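You operate a simulated robot arm through the tools that you are given. There is no shell and no other tool. Be economical: measure what you need, move in short steps, check, and stop when the job is done.

Carry out the task below with a simulated two-armed robot. There is one attempt and no reset: what you move stays moved.

JOB
Cap the blue tall bottle and stand it in the teal crate.
Fine: the cap of its own colour, pressed home under the press, in the low nest; the slide ends in the middle, the other caps stay in their tray. Set down upright: what you pick out.

Only the result counts: the job must be done as asked and must still hold three seconds after the hand-in. Knocking over, shifting, dropping, spilling or breaking anything else fails it. Lids that push on must go on centred and level and be pressed home; caps that screw on are set level and turned clockwise until they are tight.

ROBOT AND FRAMES
Two 7-joint arms with fingered hands on one trunk, on a base that drives. Base frame: it is fixed to the floor where the robot stands at the start and does not move with it; the origin is under the middle of the robot, x ahead of it, y to its left, z up; the surface under the hand at the start is at about z = 814. Lengths are in mm, angles in degrees, forces in N, time in s.
The left shoulder is at the start at [70, 153, 1347], the right one opposite. With the tool pointing down near the work surface each hand reaches from about 100 to 800 mm from the robot's upright axis, wherever it stands, measured 20 degrees to its own side. Places, roughly: bottle slide [500, -400, 800]; lever lock [400, -300, 1200]; low nest [500, -200, 800]; teal crate [500, -900, 400]. Payload 3.9 kg a hand.
Tool frame (each hand has its own): the origin (TCP) lies between the finger pads and is the grasp point; the fingertips stand 30 mm ahead of it; z points along the fingers, y is the line along which they close. Largest opening 104 mm; the body of the gripper starts 35 mm behind the TCP. The gripper is a hand of 4 fingers: y runs from the thumb to the fingers, the wrist lies at [-17, -104, -178] in the tool frame, and closing takes about 1.5 s.
Orientation is that of the tool frame in the base frame, as [roll, pitch, yaw] about the fixed x, y, z axes, in that order (R = Rz(yaw) Ry(pitch) Rx(roll)). With the fingers straight down and the wrist toward the robot, the tool's x, y and z point along [0, 1, 0], [1, 0, 0] and [0, 0, -1] of the base frame.

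CONTROLS
- The arms move only by the tool arm_command. It takes "left_rows", "right_rows" or both (then of equal length, played together; a hand with none holds still); each is a list of rows, each a list of 7 numbers: the shift along the base's x, y, z in mm, then the turn, a rotation vector about the base's x, y, z in degrees, then the closure, from 0 (fully open) to 1 (shut). In form: [[dx, dy, dz, wx, wy, wz, fingers], ...]. A call has 1 to 10 rows; each row shifts and turns the commanded pose from where the row before left it. A row lasts 0.2 s, in which the tool goes at most 50 mm and 8.6 degrees; a call with a longer step from one row to the next is refused whole, and so is a gripper value outside its range. A pose out of reach is approached as far as the arm can. The call stops where the force on the tool passes 60 N (or 10 N more than at its start, if that is more) or the arm is blocked; 0.2 s more then pass. The fingers move at their own pace (about 72 mm/s each) and stop on an object; they squeeze with about 31 N. The grip force told is the motor's: it shows also when the fingers shut on nothing. Time passes only in rows, and 0.2 s behind the last, so rows that do not move let the fingers close. It gives the time, the measured TCP pose, the force on the tool (base axes), the opening and the grip force at its end, in the units of the frame above (readings bear some noise), with the torque about the TCP (base axes, N m) and any sound that the robot's microphone picked up.
- Cameras (640 x 400 px; columns grow to the right, rows downward): "scene" is now at [138.9, -29.5, 1596.2]; the picture's right is [-0.31, -0.95, 0.00], its down [-0.38, 0.13, -0.92] and it looks along [0.87, -0.29, -0.40] (base axes); focal length 214 px, centre (320, 200). "left" rides on the left gripper at [-66, -90, -126] in its tool frame; the picture's right is [-0.78, -0.30, 0.56], its down [0.57, -0.70, 0.42] and it looks along [0.26, 0.65, 0.71] (tool axes); focal length 275 px, centre (320, 200). "right" rides on the right gripper at [66, -90, -126] in its tool frame; the picture's right is [-0.78, 0.30, -0.56], its down [-0.57, -0.70, 0.42] and it looks along [-0.26, 0.65, 0.71] (tool axes); focal length 275 px, centre (320, 200). There is no depth. A picture from a camera that has moved, and an enlarged one, comes with that camera's place and axes in the base frame and with its lens.
- camera(camera): a new picture of that camera. No time passes.
- slide_trunk(by): slides the trunk up (or, below 0, down) by that many mm; the arms and the scene camera ride with it, the base frame stays. It gives what a move gives, with no picture.
- drive_base(legs): drives the robot by 1 to 6 legs, each [ahead, turn to the left] in mm and degrees, along the robot's own axes; the way and the turn of a leg run together, so that a leg with both is an arc; at most 1500 mm and 180 degrees a leg. The arms and the cameras ride along, it lands a little off, and it stops where it bumps. It gives what a move gives.
- preshape(shape, hand): the hand has 4 fingers and takes this shape, open, in about a second: jaw (thumb against the fingers, like two jaws); tri (thumb and two fingers); tip (a fingertip pinch); poke (one finger out to press); point (the index stretched); flat (the hand flat); cup (the hand cupped); fist (a fist). The gripper value then closes the fingers along that shape, each until it touches; the sizes above hold for jaw. It gives what a move gives, with no picture.
- turn_head(pan, tilt): turns the head with the scene camera to pan (to the left, within 86 degrees either way) and tilt (down, from -29 to 69), counted from straight ahead of the robot. It gives what a move gives.
- close_up(camera, box): a new picture of the part [left, top, right, bottom] of that camera's present view, enlarged. No time passes.
- job_done(): hands the job in; it is judged then, once.

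Work in short steps. Places have to be worked out from the pictures, the camera data and where the tool is seen: move nearer, look again, correct. Check each grasp and each placing, and mend what went wrong. You have 120 turns and 100 pictures in all, those below and enlarged ones among them. Open the grippers and draw the arms clear of the work before you hand the job in, unless the task says otherwise; then end with one line.

The tools are called after "Request:" as a command line: name --argument value ..., lists and objects as JSON in quotes. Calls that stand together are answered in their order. arm_command: Moves the arms, as the interface text tells. Its arguments: {"type":"object","properties":{"left_rows":{"type":"array","items":{"type":"array","items":{"type":"number"}}},"right_rows":{"type":"array","items":{"type":"array","items":{"type":"number"}}}},"required":[]} The other tools are called the same way: slide_trunk (by) slides the trunk up or down; preshape (shape, hand) gives the hand a shape; drive_base (legs) drives the base; turn_head (pan, tilt) turns the head that bears the scene camera; camera (camera) takes a picture; close_up (camera, box) takes an enlarged picture of a part of a camera's view; job_done () hands the job in.

At the start:

```text
clock: 0.0
left_tcp_pos: [472.5, 4.7, 1627.3]
left_tool_rot: [-180.0, -0.1, 90.0]
left_wrist_force: [-0.2, 0.0, -0.6]
left_moment: [-0.03, 0.0, -0.01]
left_width: 103.4
left_gripper_force: 0.1
left_shape: jaw
right_tcp_pos: [370.4, -343.5, 1627.5]
right_tool_rot: [-179.9, 0.1, 90.0]
right_wrist_force: [-0.3, 0.8, -0.7]
right_moment: [-0.02, -0.01, -0.02]
right_width: 103.9
right_gripper_force: 0.0
right_shape: jaw
trunk travel left (down, up): [-800.0, 140.0]
robot x, y, heading: [-1.6, 0.1, 0.0]
head pan, tilt: [-18.3, 23.8]
```

scene: 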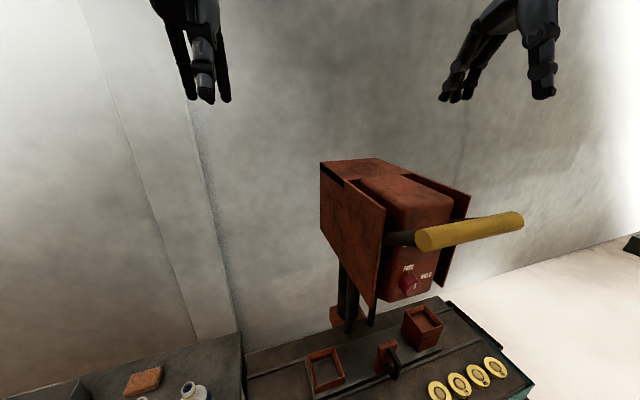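
right: 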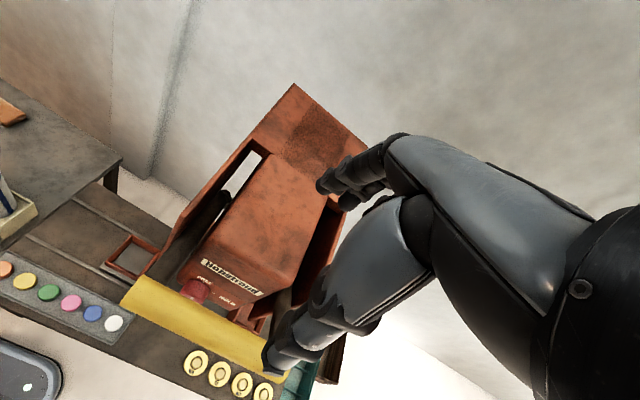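
left: 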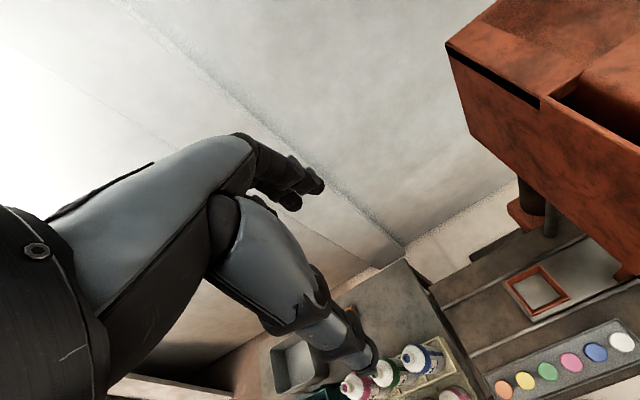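

The press stands to the right ahead with a slide, nests, cap tray and bottles on the left. I look down with the head from several sides.

Request:
turn_head --pan -20 --tilt 55

Request:
camera --camera "scene"

Request:
turn_head --pan 25 --tilt 50

Request:
camera --camera "scene"

Request:
turn_head --pan -65 --tilt 50

Request:
camera --camera "scene"

```text
clock: 1.0
left_tcp_pos: [473.0, 5.9, 1627.3]
left_tool_rot: [180.0, 0.1, 90.0]
left_wrist_force: [0.2, 0.3, 0.7]
left_moment: [-0.01, 0.01, -0.01]
left_width: 103.6
left_gripper_force: 0.1
left_shape: jaw
right_tcp_pos: [369.8, -344.4, 1627.8]
right_tool_rot: [179.9, 0.0, 90.0]
right_wrist_force: [0.6, -0.2, 0.3]
right_moment: [0.03, 0.01, 0.01]
right_width: 103.8
right_gripper_force: 0.0
right_shape: jaw
trunk travel left (down, up): [-800.0, 140.0]
robot x, y, heading: [-3.5, -0.8, -0.2]
head pan, tilt: [-20.0, 55.0]
```

```text
96 pictures are left
camera scene: at [119.0, -25.2, 1550.3], right [-0.34, -0.94, 0.0], down [-0.77, 0.28, -0.57], along [0.54, -0.2, -0.82], focal length 214 px, centre (320, 200)
```

scene: 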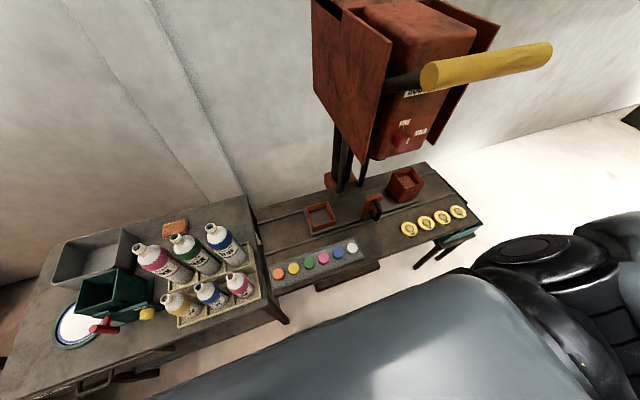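

```text
clock: 2.1
left_tcp_pos: [472.3, 4.0, 1627.7]
left_tool_rot: [-180.0, 0.0, 90.1]
left_wrist_force: [0.2, 0.6, 0.2]
left_moment: [-0.02, 0.04, 0.01]
left_width: 103.3
left_gripper_force: 0.1
left_shape: jaw
right_tcp_pos: [370.2, -342.7, 1628.9]
right_tool_rot: [-180.0, 0.0, 90.1]
right_wrist_force: [0.2, 0.0, -0.2]
right_moment: [0.01, 0.01, -0.03]
right_width: 103.8
right_gripper_force: 0.0
right_shape: jaw
trunk travel left (down, up): [-800.0, 140.0]
robot x, y, heading: [-1.1, 1.4, -0.0]
head pan, tilt: [25.0, 50.0]
```

```text
95 pictures are left
camera scene: at [121.0, 31.9, 1556.7], right [0.42, -0.91, 0.0], down [-0.69, -0.32, -0.64], along [0.58, 0.27, -0.77], focal length 214 px, centre (320, 200)
```

scene: 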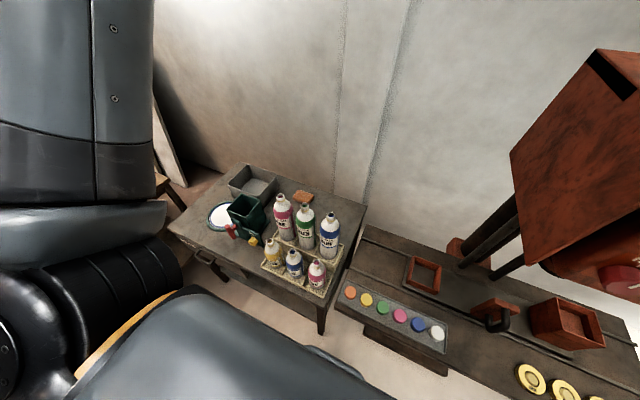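

```text
clock: 3.7
left_tcp_pos: [473.2, 4.9, 1628.0]
left_tool_rot: [179.9, 0.0, 90.0]
left_wrist_force: [0.0, -0.4, 0.0]
left_moment: [0.01, -0.02, -0.02]
left_width: 103.7
left_gripper_force: 0.0
left_shape: jaw
right_tcp_pos: [371.0, -343.5, 1629.2]
right_tool_rot: [-180.0, 0.0, 90.0]
right_wrist_force: [0.1, 0.0, 0.9]
right_moment: [0.03, -0.02, -0.01]
right_width: 103.6
right_gripper_force: 0.1
right_shape: jaw
trunk travel left (down, up): [-800.0, 140.0]
robot x, y, heading: [-2.3, 0.3, -0.0]
head pan, tilt: [-65.0, 50.0]
```

```text
94 pictures are left
camera scene: at [83.8, -70.3, 1556.7], right [-0.91, -0.42, 0.0], down [-0.32, 0.69, -0.64], along [0.27, -0.58, -0.77], focal length 214 px, centre (320, 200)
```

scene: 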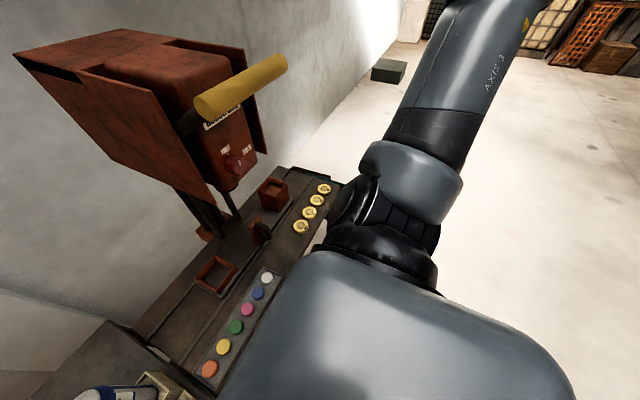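

I zoom on the press and bench with the head aimed at it.

Request:
turn_head --pan -40 --tilt 45

Request:
close_up --camera "scene" --box '[180, 120, 500, 320]'

Request:
turn_head --pan -5 --tilt 60

Request:
close_up --camera "scene" --box '[140, 80, 460, 280]'

```text
clock: 4.6
left_tcp_pos: [473.5, 5.3, 1626.6]
left_tool_rot: [179.9, -0.1, 90.0]
left_wrist_force: [0.0, 0.4, 0.8]
left_moment: [0.0, 0.01, 0.0]
left_width: 103.6
left_gripper_force: 0.0
left_shape: jaw
right_tcp_pos: [370.2, -343.8, 1628.0]
right_tool_rot: [-180.0, -0.1, 90.0]
right_wrist_force: [0.4, 1.2, 0.0]
right_moment: [0.02, 0.05, 0.01]
right_width: 104.0
right_gripper_force: 0.0
right_shape: jaw
trunk travel left (down, up): [-800.0, 140.0]
robot x, y, heading: [1.7, 1.7, 0.3]
head pan, tilt: [-40.0, 45.0]
```

```text
2.00 times, centred on (340, 220) of scene
camera zoom: at [113.4, -52.8, 1563.6], right [-0.64, -0.77, 0.0], down [-0.54, 0.46, -0.71], along [0.54, -0.45, -0.71], focal length 429 px, centre (280, 160)
```

zoom: 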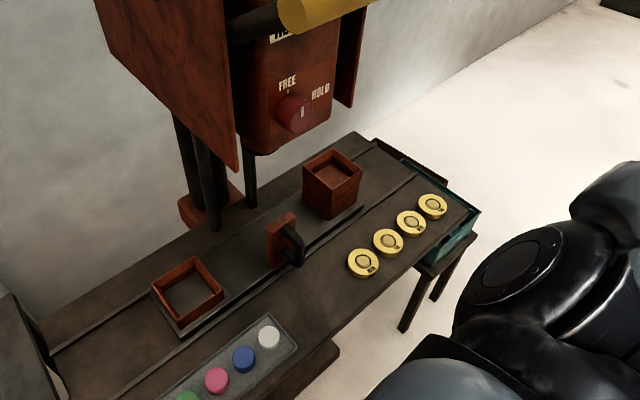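

```text
clock: 5.6
left_tcp_pos: [472.4, 5.7, 1626.8]
left_tool_rot: [-180.0, 0.0, 90.0]
left_wrist_force: [-0.4, -0.5, 0.5]
left_moment: [0.01, -0.06, 0.01]
left_width: 103.7
left_gripper_force: 0.0
left_shape: jaw
right_tcp_pos: [369.9, -344.1, 1628.0]
right_tool_rot: [179.9, -0.1, 89.9]
right_wrist_force: [0.9, -0.1, -0.4]
right_moment: [0.02, 0.01, 0.0]
right_width: 103.8
right_gripper_force: 0.0
right_shape: jaw
trunk travel left (down, up): [-800.0, 140.0]
robot x, y, heading: [1.7, 2.4, -0.2]
head pan, tilt: [-5.0, 60.0]
```

```text
2.00 times, centred on (300, 180) of scene
camera zoom: at [117.5, -6.5, 1544.2], right [-0.09, -1.0, 0.0], down [-0.86, 0.08, -0.5], along [0.5, -0.04, -0.87], focal length 429 px, centre (360, 240)
```

zoom: 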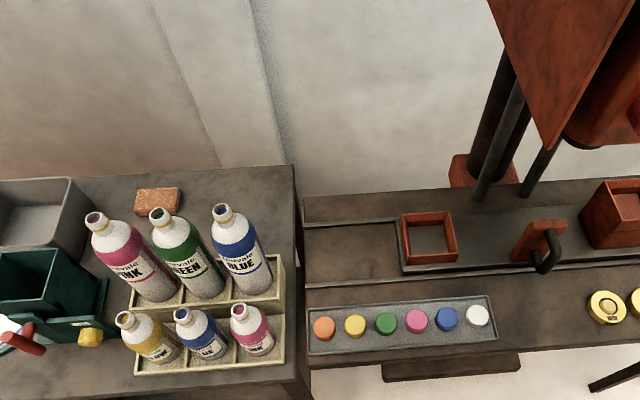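

Next I look at the press, the lock dial and the lever up close.

Request:
turn_head --pan -38 --tilt 20

Request:
close_up --camera "scene" --box '[160, 140, 480, 340]'

Request:
close_up --camera "right" --box '[0, 160, 320, 360]'

Request:
close_up --camera "left" --box '[320, 200, 640, 400]'

```text
clock: 6.7
left_tcp_pos: [473.2, 5.2, 1627.5]
left_tool_rot: [-180.0, 0.0, 90.0]
left_wrist_force: [0.4, 0.5, -0.1]
left_moment: [0.01, -0.02, 0.0]
left_width: 103.6
left_gripper_force: 0.1
left_shape: jaw
right_tcp_pos: [370.0, -343.9, 1628.5]
right_tool_rot: [180.0, -0.1, 90.1]
right_wrist_force: [-0.5, -0.3, -0.7]
right_moment: [-0.04, 0.03, 0.05]
right_width: 103.8
right_gripper_force: 0.0
right_shape: jaw
trunk travel left (down, up): [-800.0, 140.0]
robot x, y, heading: [-1.2, 0.8, -0.2]
head pan, tilt: [-38.0, 20.0]
```

```text
2.00 times, centred on (320, 240) of scene
camera zoom: at [124.6, -57.7, 1602.2], right [-0.62, -0.79, 0.0], down [-0.27, 0.21, -0.94], along [0.74, -0.58, -0.34], focal length 429 px, centre (320, 120)
```

zoom: 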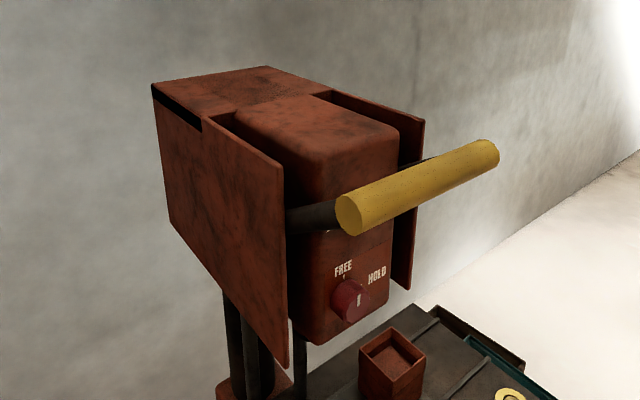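

```text
2.00 times, centred on (160, 260) of right
camera zoom: at [279.7, -276.9, 1753.1], right [0.3, -0.78, 0.56], down [-0.7, -0.57, -0.42], along [0.65, -0.26, -0.71], focal length 551 px, centre (640, 80)
```

zoom: 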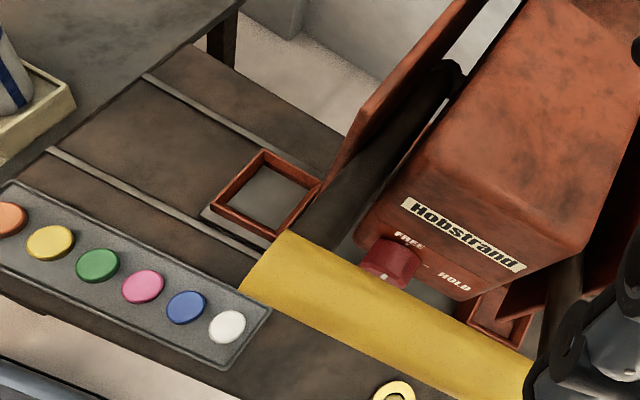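

```text
2.00 times, centred on (480, 300) of left
camera zoom: at [383.5, -60.7, 1753.5], right [-0.3, -0.78, -0.56], down [-0.7, 0.57, -0.42], along [0.65, 0.26, -0.71], focal length 551 px, centre (0, 0)
```

zoom: 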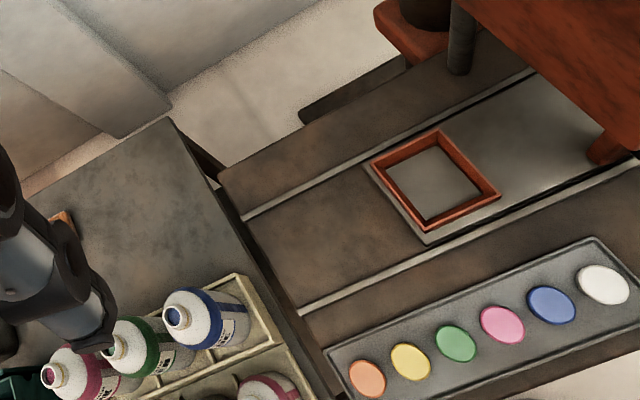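

Bottle top is triangulated near (477,157,1029), blue cap near (361,-181,823), low nest near (509,-172). I zoom in on the dial.

Request:
close_up --camera "scene" --box '[300, 250, 380, 310]'

Request:
close_up --camera "right" --box '[160, 250, 260, 312]'

```text
6.67 times, centred on (340, 280) of scene
camera zoom: at [124.6, -57.7, 1602.2], right [-0.62, -0.79, 0.0], down [-0.27, 0.21, -0.94], along [0.74, -0.58, -0.34], focal length 1430 px, centre (187, -333)
```

zoom: 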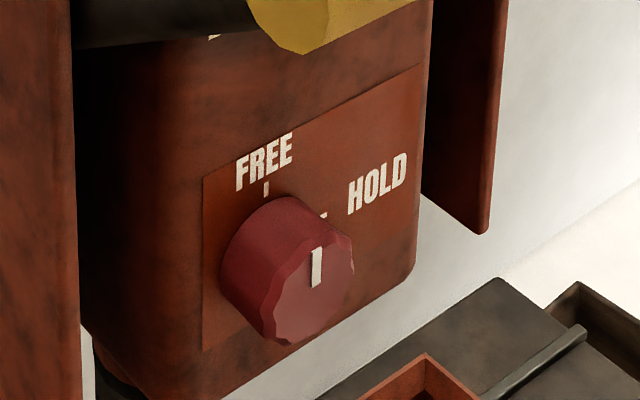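

```text
6.40 times, centred on (210, 281) of right
camera zoom: at [279.7, -276.9, 1753.1], right [0.3, -0.78, 0.56], down [-0.7, -0.57, -0.42], along [0.65, -0.26, -0.71], focal length 1762 px, centre (1024, -318)
```

zoom: 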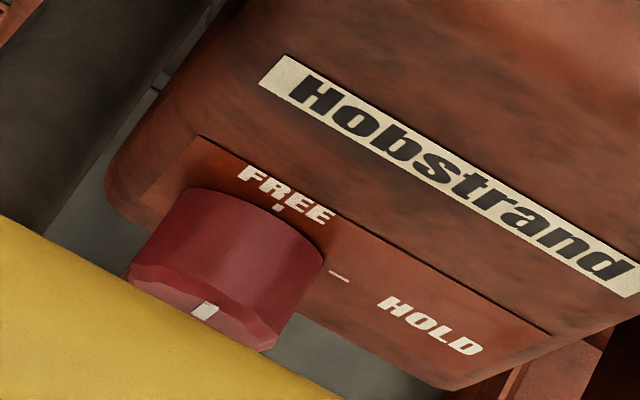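

The pointer is vertical, i.e. at FREE, so the dial can stay. I move the left hand over the blue tall bottle.

Request:
arm_command --left_rows '[[0, 15, -45, 0, 0, 0, 0], [0, 15, -45, 0, 0, 0, 0], [0, 15, -45, 0, 0, 0, 0], [0, 15, -45, 0, 0, 0, 0], [0, 15, -45, 0, 0, 0, 0], [0, 15, -45, 0, 0, 0, 0], [0, 15, -45, 0, 0, 0, 0], [0, 15, -45, 0, 0, 0, 0], [0, 15, -45, 0, 0, 0, 0], [0, 15, -45, 0, 0, 0, 0]]'

Request:
camera --camera "left"

Request:
turn_head --pan 10 --tilt 50

Request:
camera --camera "scene"

```text
clock: 8.9
left_tcp_pos: [475.6, 154.3, 1175.8]
left_tool_rot: [180.0, 0.1, 90.0]
left_wrist_force: [0.8, -0.2, 0.3]
left_moment: [-0.01, 0.04, -0.02]
left_width: 103.9
left_gripper_force: 0.0
left_shape: jaw
right_tcp_pos: [371.1, -342.2, 1628.5]
right_tool_rot: [-180.0, 0.1, 90.0]
right_wrist_force: [-1.0, -0.9, 0.2]
right_moment: [-0.01, 0.01, 0.04]
right_width: 103.7
right_gripper_force: 0.0
right_shape: jaw
trunk travel left (down, up): [-800.0, 140.0]
robot x, y, heading: [-0.9, 1.6, 0.2]
head pan, tilt: [-38.0, 20.0]
```

```text
86 pictures are left
camera left: at [384.2, 89.4, 1302.7], right [-0.3, -0.78, -0.56], down [-0.7, 0.57, -0.43], along [0.65, 0.26, -0.71], focal length 275 px, centre (320, 200)
```

left: 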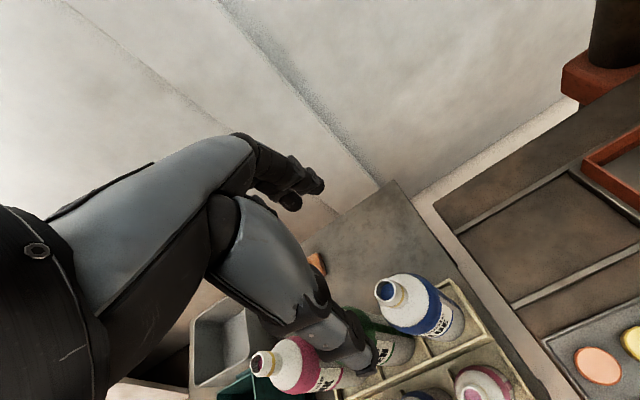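

```text
clock: 10.1
left_tcp_pos: [473.4, 154.0, 1177.2]
left_tool_rot: [180.0, 0.0, 90.0]
left_wrist_force: [-0.1, -0.2, 0.4]
left_moment: [-0.01, 0.02, 0.01]
left_width: 103.7
left_gripper_force: 0.1
left_shape: jaw
right_tcp_pos: [369.7, -343.7, 1627.2]
right_tool_rot: [179.9, 0.0, 90.0]
right_wrist_force: [0.6, -0.1, -0.5]
right_moment: [0.0, -0.04, -0.01]
right_width: 103.8
right_gripper_force: 0.0
right_shape: jaw
trunk travel left (down, up): [-800.0, 140.0]
robot x, y, heading: [-0.4, -1.0, -0.2]
head pan, tilt: [10.0, 50.0]
```

```text
85 pictures are left
camera scene: at [127.0, 12.9, 1556.8], right [0.17, -0.98, 0.0], down [-0.75, -0.13, -0.64], along [0.63, 0.11, -0.77], focal length 214 px, centre (320, 200)
```

scene: 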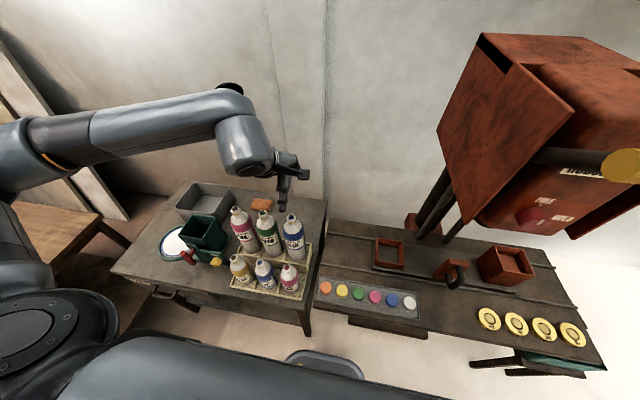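

Refined top estimate is (481,161,1022). I descend to just above it and look again.

Request:
arm_command --left_rows '[[3, 3, -30, 0, 0, 0, 0], [3, 3, -30, 0, 0, 0, 0], [1, 1, -30, 0, 0, 0, 0], [0, 0, 0, 0, 0, 0, 0]]'

Request:
camera --camera "left"

Request:
close_up --camera "scene" --box '[212, 160, 372, 260]'

```text
clock: 11.1
left_tcp_pos: [480.8, 160.6, 1087.7]
left_tool_rot: [179.9, 0.0, 90.1]
left_wrist_force: [-0.6, -0.1, 0.3]
left_moment: [0.01, 0.02, 0.02]
left_width: 103.5
left_gripper_force: 0.1
left_shape: jaw
right_tcp_pos: [368.6, -343.3, 1628.4]
right_tool_rot: [180.0, 0.1, 90.0]
right_wrist_force: [-0.4, -0.8, 0.1]
right_moment: [0.02, -0.01, 0.0]
right_width: 103.7
right_gripper_force: 0.1
right_shape: jaw
trunk travel left (down, up): [-800.0, 140.0]
robot x, y, heading: [-0.6, 1.7, -0.1]
head pan, tilt: [10.0, 50.0]
```

```text
84 pictures are left
camera left: at [391.2, 96.1, 1213.1], right [-0.3, -0.78, -0.56], down [-0.7, 0.57, -0.42], along [0.65, 0.27, -0.71], focal length 275 px, centre (320, 200)
```

left: 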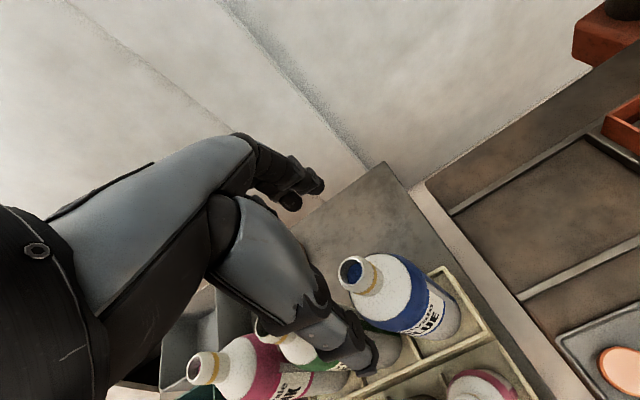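

```text
4.00 times, centred on (292, 210) of scene
camera zoom: at [126.9, 12.8, 1556.8], right [0.17, -0.98, 0.0], down [-0.75, -0.13, -0.64], along [0.63, 0.11, -0.77], focal length 858 px, centre (432, 160)
```

zoom: 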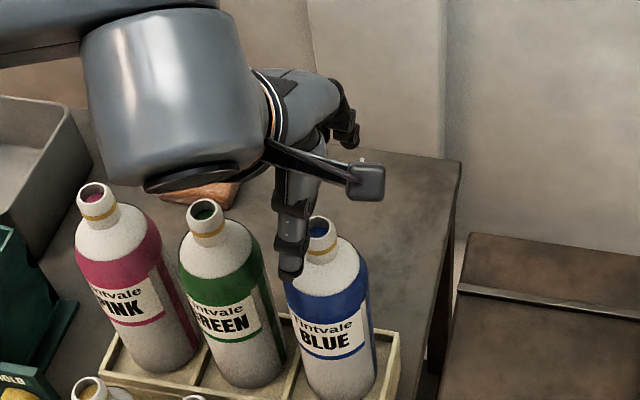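

Remaining uncertainty is mostly in height. I lower another 50 mm and look from both cameras.

Request:
arm_command --left_rows '[[-1, 0, -25, 0, 0, 0, 0], [-1, 0, -25, 0, 0, 0, 0], [0, 0, 0, 0, 0, 0, 0]]'

Request:
camera --camera "left"

Request:
close_up --camera "scene" --box '[212, 160, 372, 260]'

```text
clock: 11.9
left_tcp_pos: [478.2, 162.6, 1037.2]
left_tool_rot: [180.0, 0.0, 90.0]
left_wrist_force: [-0.3, -0.5, -0.2]
left_moment: [0.04, -0.02, 0.06]
left_width: 103.4
left_gripper_force: 0.1
left_shape: jaw
right_tcp_pos: [370.0, -344.1, 1627.6]
right_tool_rot: [179.9, 0.0, 90.0]
right_wrist_force: [0.3, -0.3, -0.6]
right_moment: [-0.01, 0.0, 0.0]
right_width: 103.4
right_gripper_force: 0.1
right_shape: jaw
trunk travel left (down, up): [-800.0, 140.0]
robot x, y, heading: [-2.5, 2.0, 0.1]
head pan, tilt: [10.0, 50.0]
```

```text
82 pictures are left
camera left: at [388.2, 96.4, 1163.5], right [-0.3, -0.78, -0.56], down [-0.7, 0.57, -0.42], along [0.65, 0.26, -0.71], focal length 275 px, centre (320, 200)
```

left: 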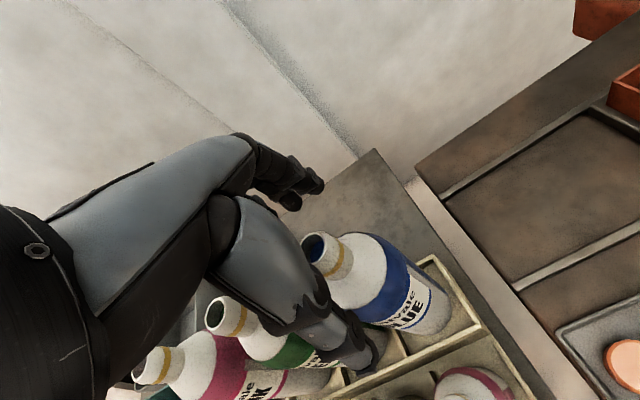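

```text
4.00 times, centred on (292, 210) of scene
camera zoom: at [126.7, 12.7, 1556.8], right [0.17, -0.98, 0.0], down [-0.75, -0.13, -0.64], along [0.63, 0.11, -0.77], focal length 858 px, centre (432, 160)
```

zoom: 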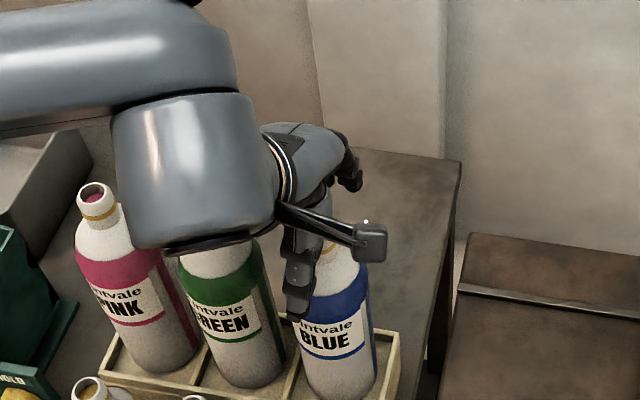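

The mouth is now at about the TCP height, (478,160,1035). I drop 14 mm more and close on the neck.

Request:
arm_command --left_rows '[[0, -1, -14, 0, 0, 0, 0], [0, 0, 0, 0, 0, 0, 0.5], [0, 0, 0, 0, 0, 0, 1], [0, 0, 0, 0, 0, 0, 1], [0, 0, 0, 0, 0, 0, 1], [0, 0, 0, 0, 0, 0, 1], [0, 0, 0, 0, 0, 0, 1], [0, 0, 0, 0, 0, 0, 1], [0, 0, 0, 0, 0, 0, 1]]'

Request:
camera --camera "left"

Request:
close_up --camera "scene" --box '[212, 160, 372, 260]'

```text
clock: 13.9
left_tcp_pos: [478.0, 160.0, 1023.1]
left_tool_rot: [179.9, -0.1, 90.0]
left_wrist_force: [1.4, -0.7, 6.4]
left_moment: [-0.04, -0.61, -0.03]
left_width: 21.0
left_gripper_force: 30.9
left_shape: jaw
right_tcp_pos: [368.8, -344.4, 1628.4]
right_tool_rot: [179.9, 0.0, 90.1]
right_wrist_force: [0.5, 0.1, 0.7]
right_moment: [-0.01, 0.01, 0.0]
right_width: 103.6
right_gripper_force: 0.0
right_shape: jaw
trunk travel left (down, up): [-800.0, 140.0]
robot x, y, heading: [-1.2, -0.0, 0.1]
head pan, tilt: [10.0, 50.0]
```

```text
80 pictures are left
camera left: at [388.0, 94.8, 1150.3], right [-0.3, -0.78, -0.56], down [-0.7, 0.57, -0.43], along [0.65, 0.26, -0.71], focal length 275 px, centre (320, 200)
```

left: 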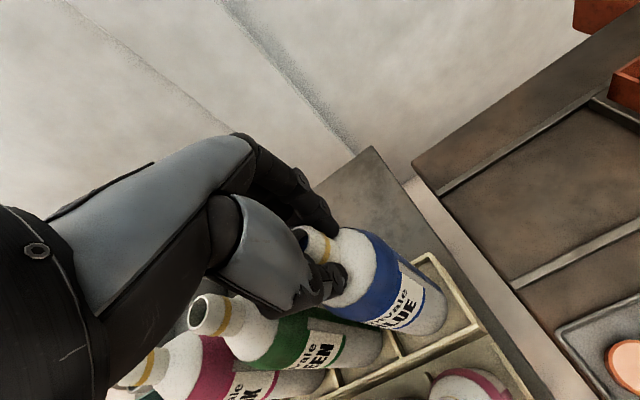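

```text
4.00 times, centred on (292, 210) of scene
camera zoom: at [126.1, 12.4, 1556.9], right [0.17, -0.98, 0.0], down [-0.75, -0.13, -0.64], along [0.63, 0.11, -0.77], focal length 858 px, centre (432, 160)
```

zoom: 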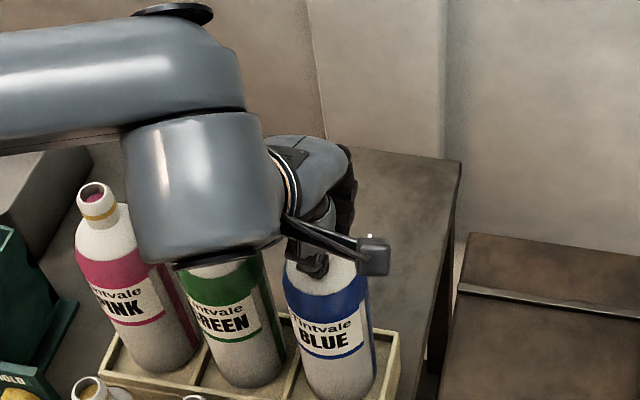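

The neck is gripped (21 mm, 31 N). I lift gently and check that the bottle comes along upright.

Request:
arm_command --left_rows '[[0, 0, 10, 0, 0, 0, 1], [0, 0, 20, 0, 0, 0, 1], [0, 0, 30, 0, 0, 0, 1], [0, 0, 40, 0, 0, 0, 1], [0, 0, 40, 0, 0, 0, 1], [0, 0, 20, 0, 0, 0, 1], [0, 0, 0, 0, 0, 0, 1]]'

Request:
camera --camera "left"

Request:
camera --camera "scene"

```text
clock: 15.5
left_tcp_pos: [478.5, 160.2, 1182.6]
left_tool_rot: [-179.9, 0.0, 89.9]
left_wrist_force: [0.4, 0.6, -6.1]
left_moment: [-0.05, -0.01, 0.02]
left_width: 20.1
left_gripper_force: 31.2
left_shape: jaw
right_tcp_pos: [371.8, -342.4, 1627.0]
right_tool_rot: [180.0, 0.0, 90.0]
right_wrist_force: [0.1, 0.5, 0.4]
right_moment: [-0.04, 0.0, -0.03]
right_width: 103.9
right_gripper_force: 0.0
right_shape: jaw
trunk travel left (down, up): [-800.0, 140.0]
robot x, y, heading: [-3.5, 3.7, 0.1]
head pan, tilt: [10.0, 50.0]
```

```text
78 pictures are left
camera left: at [389.3, 95.2, 1309.2], right [-0.3, -0.78, -0.56], down [-0.7, 0.57, -0.42], along [0.65, 0.27, -0.71], focal length 275 px, centre (320, 200)
```

left: 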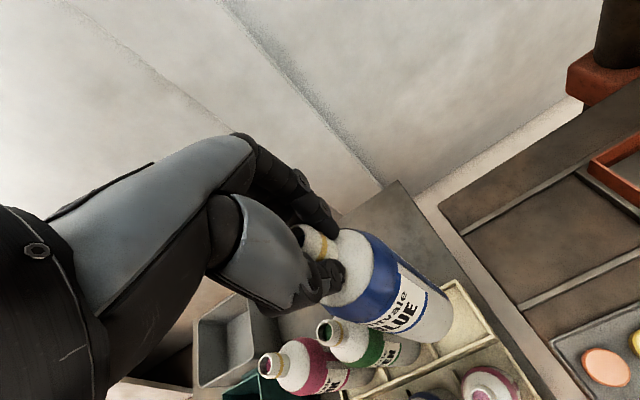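

```text
77 pictures are left
camera scene: at [128.3, 13.4, 1556.6], right [0.17, -0.98, 0.0], down [-0.76, -0.13, -0.64], along [0.63, 0.11, -0.77], focal length 214 px, centre (320, 200)
```

scene: 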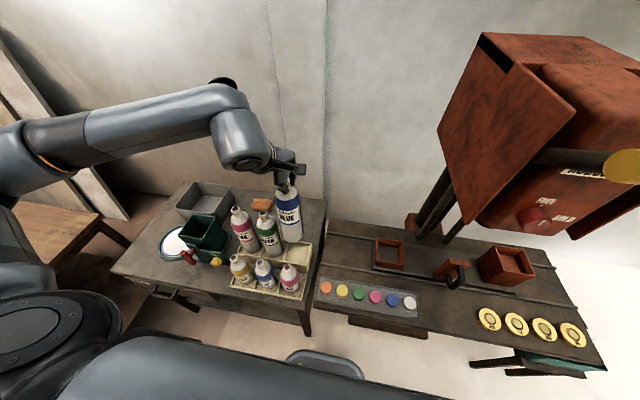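

The bottle hangs upright. I carry it over the bench, stopping short of the press, and look at the clearances.

Request:
arm_command --left_rows '[[2, -20, 0, 0, 0, 0, 1], [4, -30, 0, 0, 0, 0, 1], [4, -40, 0, 0, 0, 0, 1], [4, -40, 0, 0, 0, 0, 1], [4, -35, 0, 0, 0, 0, 1], [2, -25, 0, 0, 0, 0, 1], [0, -10, 0, 0, 0, 0, 1], [0, 0, 0, 0, 0, 0, 1]]'

Request:
camera --camera "left"

Request:
turn_head --pan -15 --tilt 40

Request:
camera --camera "scene"

```text
clock: 17.3
left_tcp_pos: [498.7, -38.7, 1181.4]
left_tool_rot: [-179.9, 0.0, 90.0]
left_wrist_force: [-1.0, 0.7, -4.8]
left_moment: [-0.01, -0.02, 0.0]
left_width: 19.5
left_gripper_force: 30.7
left_shape: jaw
right_tcp_pos: [372.1, -343.0, 1629.0]
right_tool_rot: [180.0, 0.0, 90.0]
right_wrist_force: [1.2, -0.2, 1.1]
right_moment: [0.03, 0.02, 0.01]
right_width: 104.0
right_gripper_force: 0.2
right_shape: jaw
trunk travel left (down, up): [-800.0, 140.0]
robot x, y, heading: [-1.3, 2.2, -0.2]
head pan, tilt: [10.0, 50.0]
```

```text
76 pictures are left
camera left: at [409.3, -104.7, 1309.0], right [-0.3, -0.78, -0.56], down [-0.7, 0.57, -0.42], along [0.65, 0.27, -0.71], focal length 275 px, centre (320, 200)
```

left: 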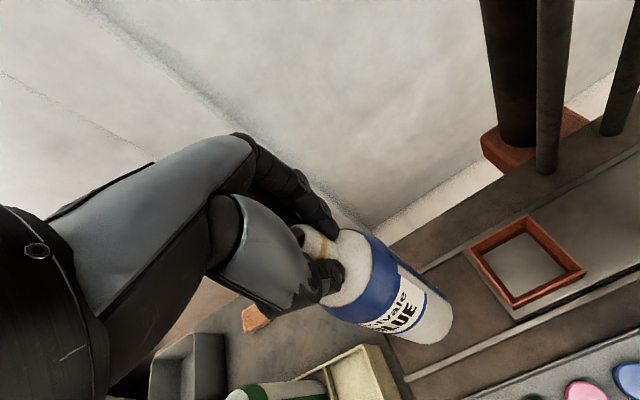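

```text
clock: 18.1
left_tcp_pos: [498.8, -37.5, 1183.7]
left_tool_rot: [-180.0, 0.0, 89.9]
left_wrist_force: [-0.6, -0.3, -5.8]
left_moment: [-0.02, -0.01, 0.0]
left_width: 19.5
left_gripper_force: 30.9
left_shape: jaw
right_tcp_pos: [371.0, -344.2, 1628.7]
right_tool_rot: [-180.0, -0.1, 90.0]
right_wrist_force: [0.4, 0.4, -0.3]
right_moment: [0.0, -0.05, -0.02]
right_width: 103.8
right_gripper_force: 0.1
right_shape: jaw
trunk travel left (down, up): [-800.0, 140.0]
robot x, y, heading: [1.5, -1.9, -0.0]
head pan, tilt: [-15.0, 40.0]
```

```text
75 pictures are left
camera scene: at [134.2, -22.6, 1570.8], right [-0.26, -0.97, 0.0], down [-0.62, 0.17, -0.77], along [0.74, -0.2, -0.64], focal length 214 px, centre (320, 200)
```

scene: 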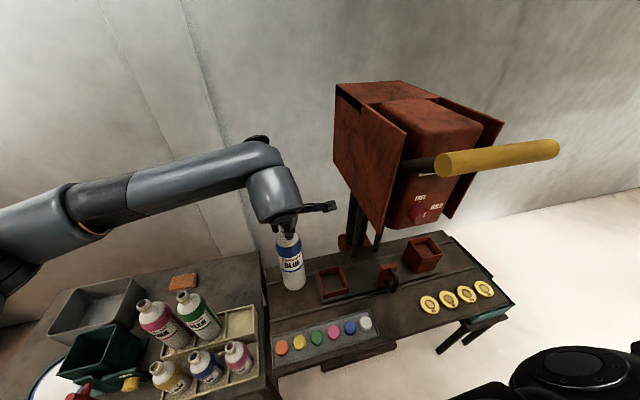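

The press side plate is near y≈-245, above z≈1180, so I turn the hand −30° to keep the wrist away from it and move over the nest at (513,-173).

Request:
arm_command --left_rows '[[0, 0, 0, 0, 0, -7.5, 1], [0, 0, 0, 0, 0, -7.5, 1], [0, 0, 0, 0, 0, -7.5, 1], [0, 0, 0, 0, 0, -7.5, 1], [4, -30, 0, 0, 0, 0, 1], [5, -45, 0, 0, 0, 0, 1], [5, -40, 0, 0, 0, 0, 1], [0, -20, 0, 0, 0, 0, 1], [0, 0, 0, 0, 0, 0, 1]]'

Request:
camera --camera "left"

Request:
camera --camera "scene"

Request:
camera --camera "right"

```text
clock: 20.1
left_tcp_pos: [512.7, -174.1, 1181.6]
left_tool_rot: [-179.9, 0.0, 60.0]
left_wrist_force: [-0.5, -0.7, -5.5]
left_moment: [0.0, -0.03, -0.04]
left_width: 19.7
left_gripper_force: 31.2
left_shape: jaw
right_tcp_pos: [371.8, -344.3, 1628.4]
right_tool_rot: [179.9, 0.0, 90.0]
right_wrist_force: [0.3, -0.3, -0.4]
right_moment: [-0.03, -0.01, 0.01]
right_width: 103.8
right_gripper_force: 0.1
right_shape: jaw
trunk travel left (down, up): [-800.0, 140.0]
robot x, y, heading: [-1.8, 1.1, 0.0]
head pan, tilt: [-15.0, 40.0]
```

```text
74 pictures are left
camera left: at [401.8, -186.0, 1308.9], right [-0.64, -0.52, -0.56], down [-0.32, 0.85, -0.42], along [0.69, -0.09, -0.71], focal length 275 px, centre (320, 200)
```

left: 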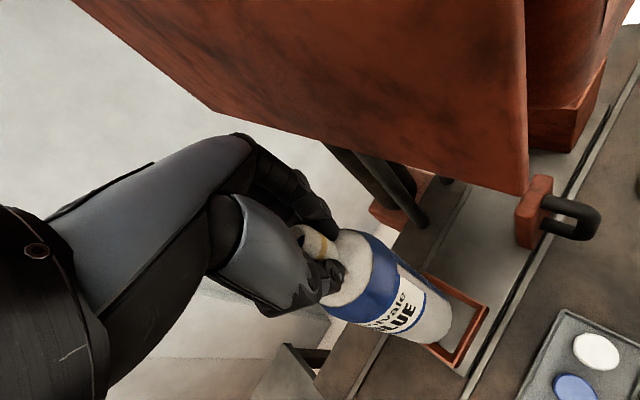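

```text
73 pictures are left
camera scene: at [134.3, -22.7, 1570.8], right [-0.26, -0.97, 0.0], down [-0.62, 0.17, -0.77], along [0.74, -0.2, -0.64], focal length 214 px, centre (320, 200)
```

scene: 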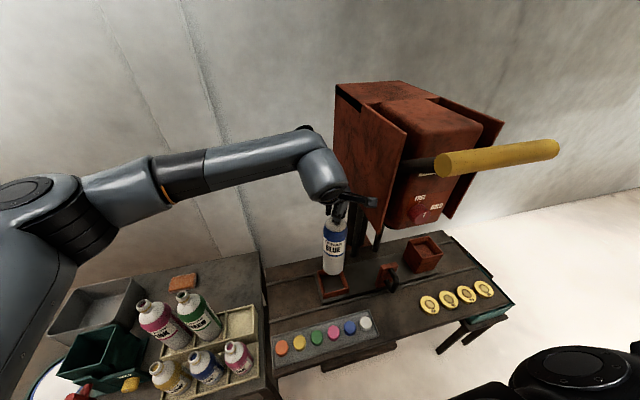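

```text
72 pictures are left
camera right: at [281.0, -277.1, 1752.8], right [0.3, -0.78, 0.56], down [-0.7, -0.57, -0.42], along [0.65, -0.26, -0.71], focal length 275 px, centre (320, 200)
```

right: 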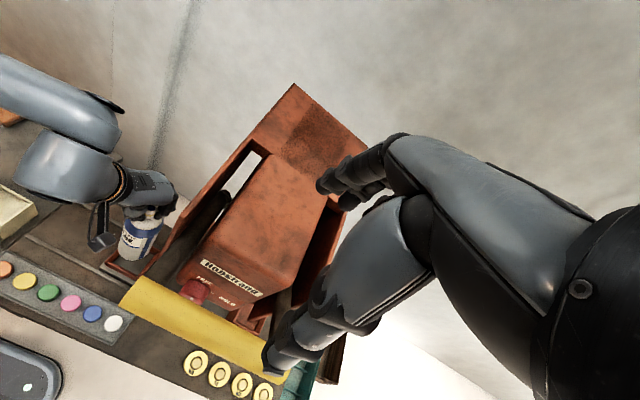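

Plate corner is (427,-242,1183), so the arm has clearance. I zoom in on the nest under the bottle to fine-tune the centring.

Request:
close_up --camera "left" --box '[350, 240, 510, 400]'

Request:
close_up --camera "scene" --box '[284, 210, 404, 310]'

Request:
close_up --camera "right" --box '[80, 170, 200, 300]'

```text
2.50 times, centred on (430, 320) of left
camera zoom: at [401.8, -186.0, 1308.9], right [-0.64, -0.52, -0.56], down [-0.32, 0.85, -0.42], along [0.69, -0.09, -0.71], focal length 688 px, centre (45, -100)
```

zoom: 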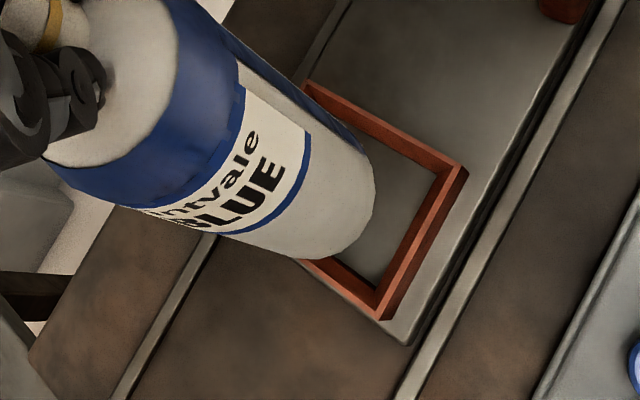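

```text
4.00 times, centred on (344, 260) of scene
camera zoom: at [134.3, -22.7, 1570.8], right [-0.26, -0.97, 0.0], down [-0.62, 0.17, -0.77], along [0.74, -0.2, -0.64], focal length 858 px, centre (224, -40)
```

zoom: 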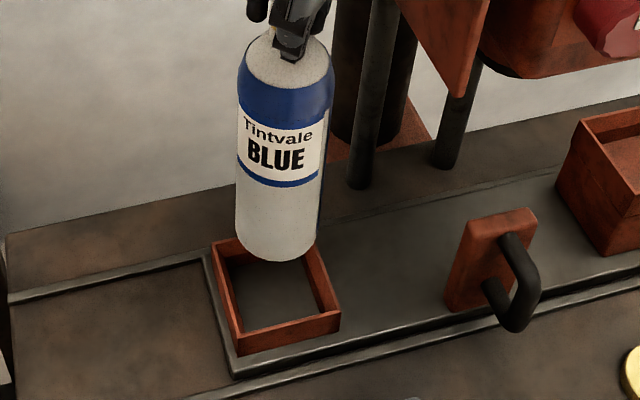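

```text
3.08 times, centred on (140, 235) of right
camera zoom: at [281.0, -277.1, 1752.8], right [0.3, -0.78, 0.56], down [-0.7, -0.57, -0.42], along [0.65, -0.26, -0.71], focal length 847 px, centre (874, 92)
```

zoom: 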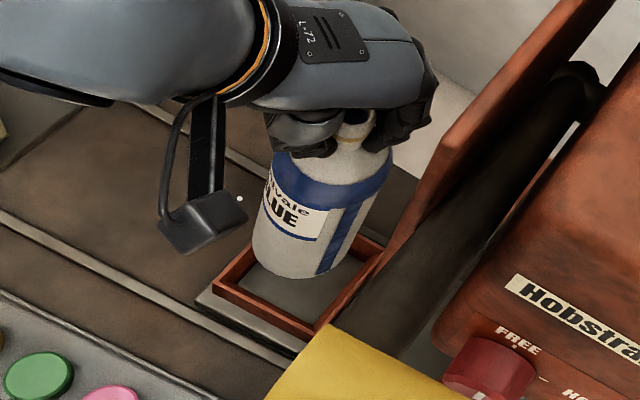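

The views disagree by ~10 mm, so I lower the bottle to just above the rim and compare there directly.

Request:
arm_command --left_rows '[[0, 2, -25, 0, 0, 0, 1], [0, 2, -25, 0, 0, 0, 1], [0, 0, -20, 0, 0, 0, 1], [0, 0, 0, 0, 0, 0, 1]]'

Request:
close_up --camera "left" --box '[350, 240, 510, 400]'

Request:
close_up --camera "scene" --box '[284, 220, 404, 320]'

Request:
close_up --camera "right" --box '[80, 200, 200, 300]'

```text
clock: 21.1
left_tcp_pos: [512.1, -169.0, 1111.2]
left_tool_rot: [180.0, 0.0, 60.1]
left_wrist_force: [-0.7, 0.1, -5.4]
left_moment: [-0.06, 0.0, -0.04]
left_width: 19.7
left_gripper_force: 31.0
left_shape: jaw
right_tcp_pos: [372.4, -343.0, 1628.9]
right_tool_rot: [179.9, -0.1, 90.0]
right_wrist_force: [0.8, 0.1, -1.1]
right_moment: [0.0, -0.01, 0.04]
right_width: 104.0
right_gripper_force: 0.0
right_shape: jaw
trunk travel left (down, up): [-800.0, 140.0]
robot x, y, heading: [1.6, 0.9, 0.4]
head pan, tilt: [-15.0, 40.0]
```

```text
2.50 times, centred on (430, 320) of left
camera zoom: at [402.2, -181.3, 1238.5], right [-0.64, -0.52, -0.56], down [-0.32, 0.85, -0.42], along [0.69, -0.09, -0.71], focal length 688 px, centre (45, -100)
```

zoom: 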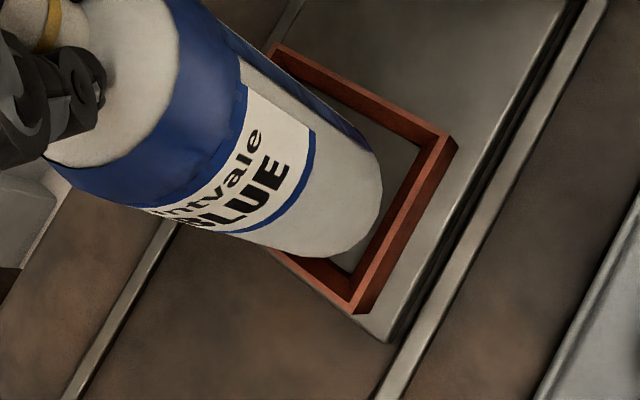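

```text
4.00 times, centred on (344, 270) of scene
camera zoom: at [134.1, -23.0, 1570.8], right [-0.26, -0.97, 0.0], down [-0.62, 0.17, -0.77], along [0.74, -0.2, -0.64], focal length 858 px, centre (224, -80)
```

zoom: 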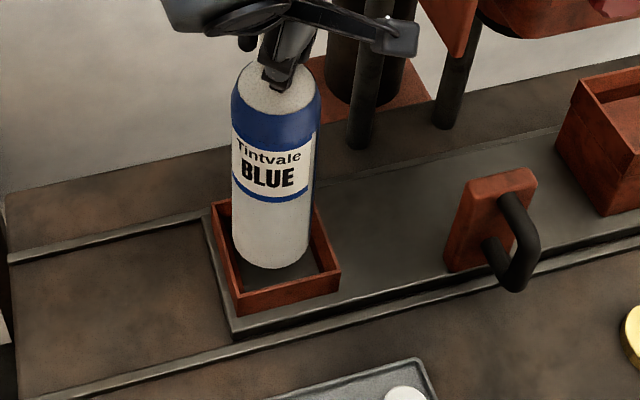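

```text
4.00 times, centred on (140, 250) of right
camera zoom: at [280.6, -277.5, 1752.9], right [0.3, -0.78, 0.56], down [-0.7, -0.57, -0.42], along [0.65, -0.26, -0.71], focal length 1101 px, centre (1040, 0)
```

zoom: 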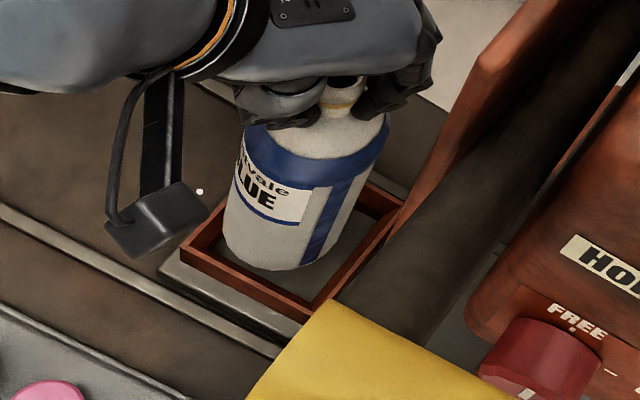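

The bottle base is about at rim height and the fit is tight, so I take high-magnification views of the gaps.

Request:
close_up --camera "scene" --box '[330, 262, 380, 302]'

Request:
close_up --camera "left" --box '[400, 250, 480, 380]'

Request:
close_up --camera "right" --box '[120, 235, 190, 285]'

```text
10.00 times, centred on (355, 282) of scene
camera zoom: at [134.1, -23.0, 1570.8], right [-0.26, -0.97, 0.0], down [-0.62, 0.17, -0.77], along [0.74, -0.2, -0.64], focal length 2145 px, centre (-30, -620)
```

zoom: 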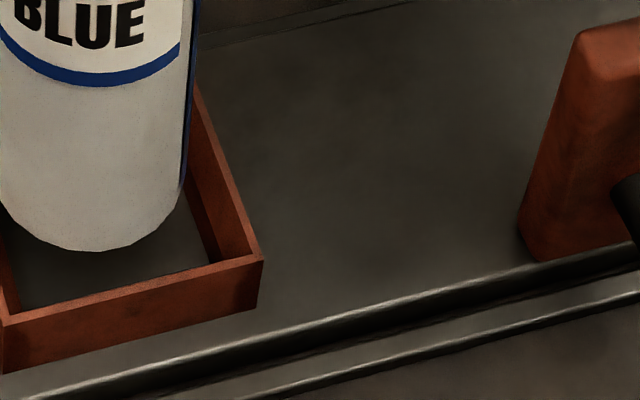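

```text
3.08 times, centred on (440, 315) of left
camera zoom: at [402.2, -181.3, 1238.5], right [-0.64, -0.52, -0.56], down [-0.32, 0.85, -0.42], along [0.69, -0.09, -0.71], focal length 847 px, centre (-49, -154)
```

zoom: 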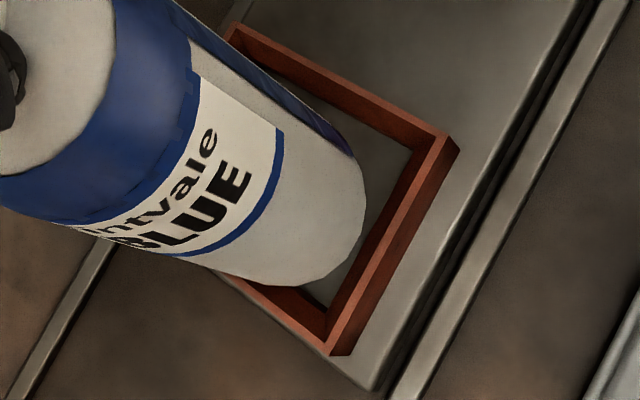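

```text
8.00 times, centred on (155, 260) of right
camera zoom: at [280.6, -277.5, 1752.9], right [0.3, -0.78, 0.56], down [-0.7, -0.57, -0.42], along [0.65, -0.26, -0.71], focal length 2202 px, centre (1640, -280)
```

zoom: 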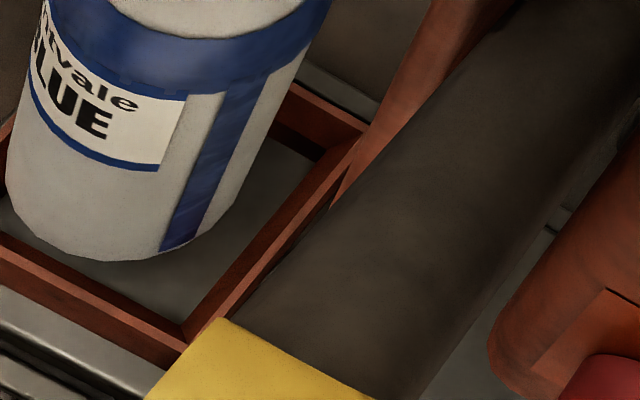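

Comparing each view relatively, the nest lies about 6 mm further in +x and 7 mm in −y. I raise slightly, shift, and look again.

Request:
arm_command --left_rows '[[0, 0, 8, 0, 0, 0, 1], [5, -7, 0, 0, 0, 0, 1], [0, 0, 0, 0, 0, 0, 1]]'

Request:
close_up --camera "scene" --box '[310, 250, 390, 300]'

Request:
close_up --camera "left" --box '[360, 250, 480, 370]'

Request:
close_up --camera "right" --box '[100, 225, 190, 285]'

```text
clock: 21.9
left_tcp_pos: [517.6, -177.6, 1120.6]
left_tool_rot: [-179.9, 0.0, 60.0]
left_wrist_force: [1.1, -0.8, -5.9]
left_moment: [-0.01, -0.07, 0.03]
left_width: 19.7
left_gripper_force: 31.2
left_shape: jaw
right_tcp_pos: [371.2, -345.0, 1627.1]
right_tool_rot: [-180.0, 0.0, 90.0]
right_wrist_force: [-0.2, -0.4, -0.5]
right_moment: [-0.02, -0.01, 0.02]
right_width: 103.8
right_gripper_force: 0.1
right_shape: jaw
trunk travel left (down, up): [-800.0, 140.0]
robot x, y, heading: [-3.2, 0.2, 0.1]
head pan, tilt: [-15.0, 40.0]
```

```text
8.00 times, centred on (350, 275) of scene
camera zoom: at [134.4, -23.1, 1570.8], right [-0.26, -0.97, 0.0], down [-0.62, 0.17, -0.77], along [0.74, -0.2, -0.64], focal length 1716 px, centre (80, -400)
```

zoom: 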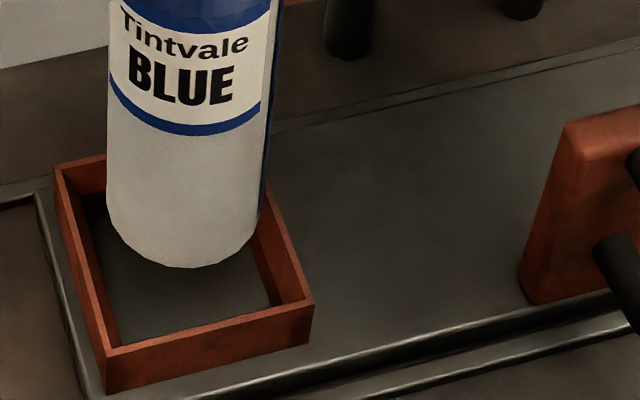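

```text
3.33 times, centred on (420, 310) of left
camera zoom: at [407.5, -189.1, 1246.8], right [-0.65, -0.52, -0.56], down [-0.32, 0.85, -0.42], along [0.69, -0.09, -0.71], focal length 918 px, centre (-13, -167)
```

zoom: 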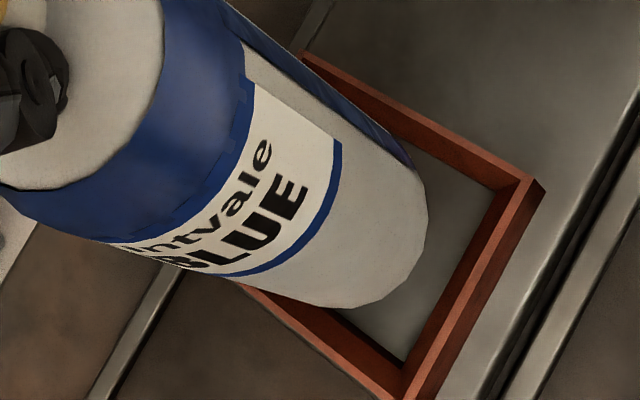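

```text
6.67 times, centred on (145, 255) of right
camera zoom: at [281.0, -277.7, 1752.8], right [0.3, -0.78, 0.56], down [-0.7, -0.57, -0.42], along [0.65, -0.26, -0.71], focal length 1835 px, centre (1487, -167)
```

zoom: 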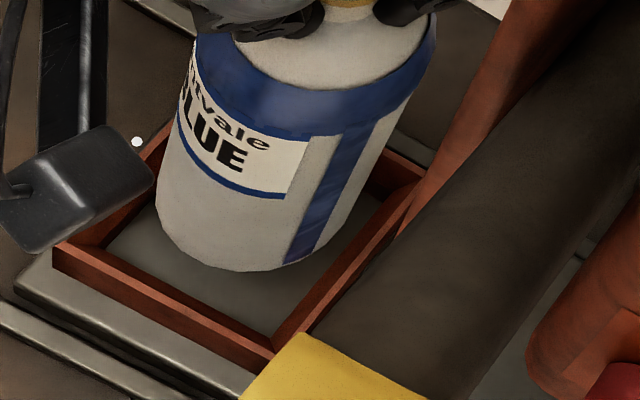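

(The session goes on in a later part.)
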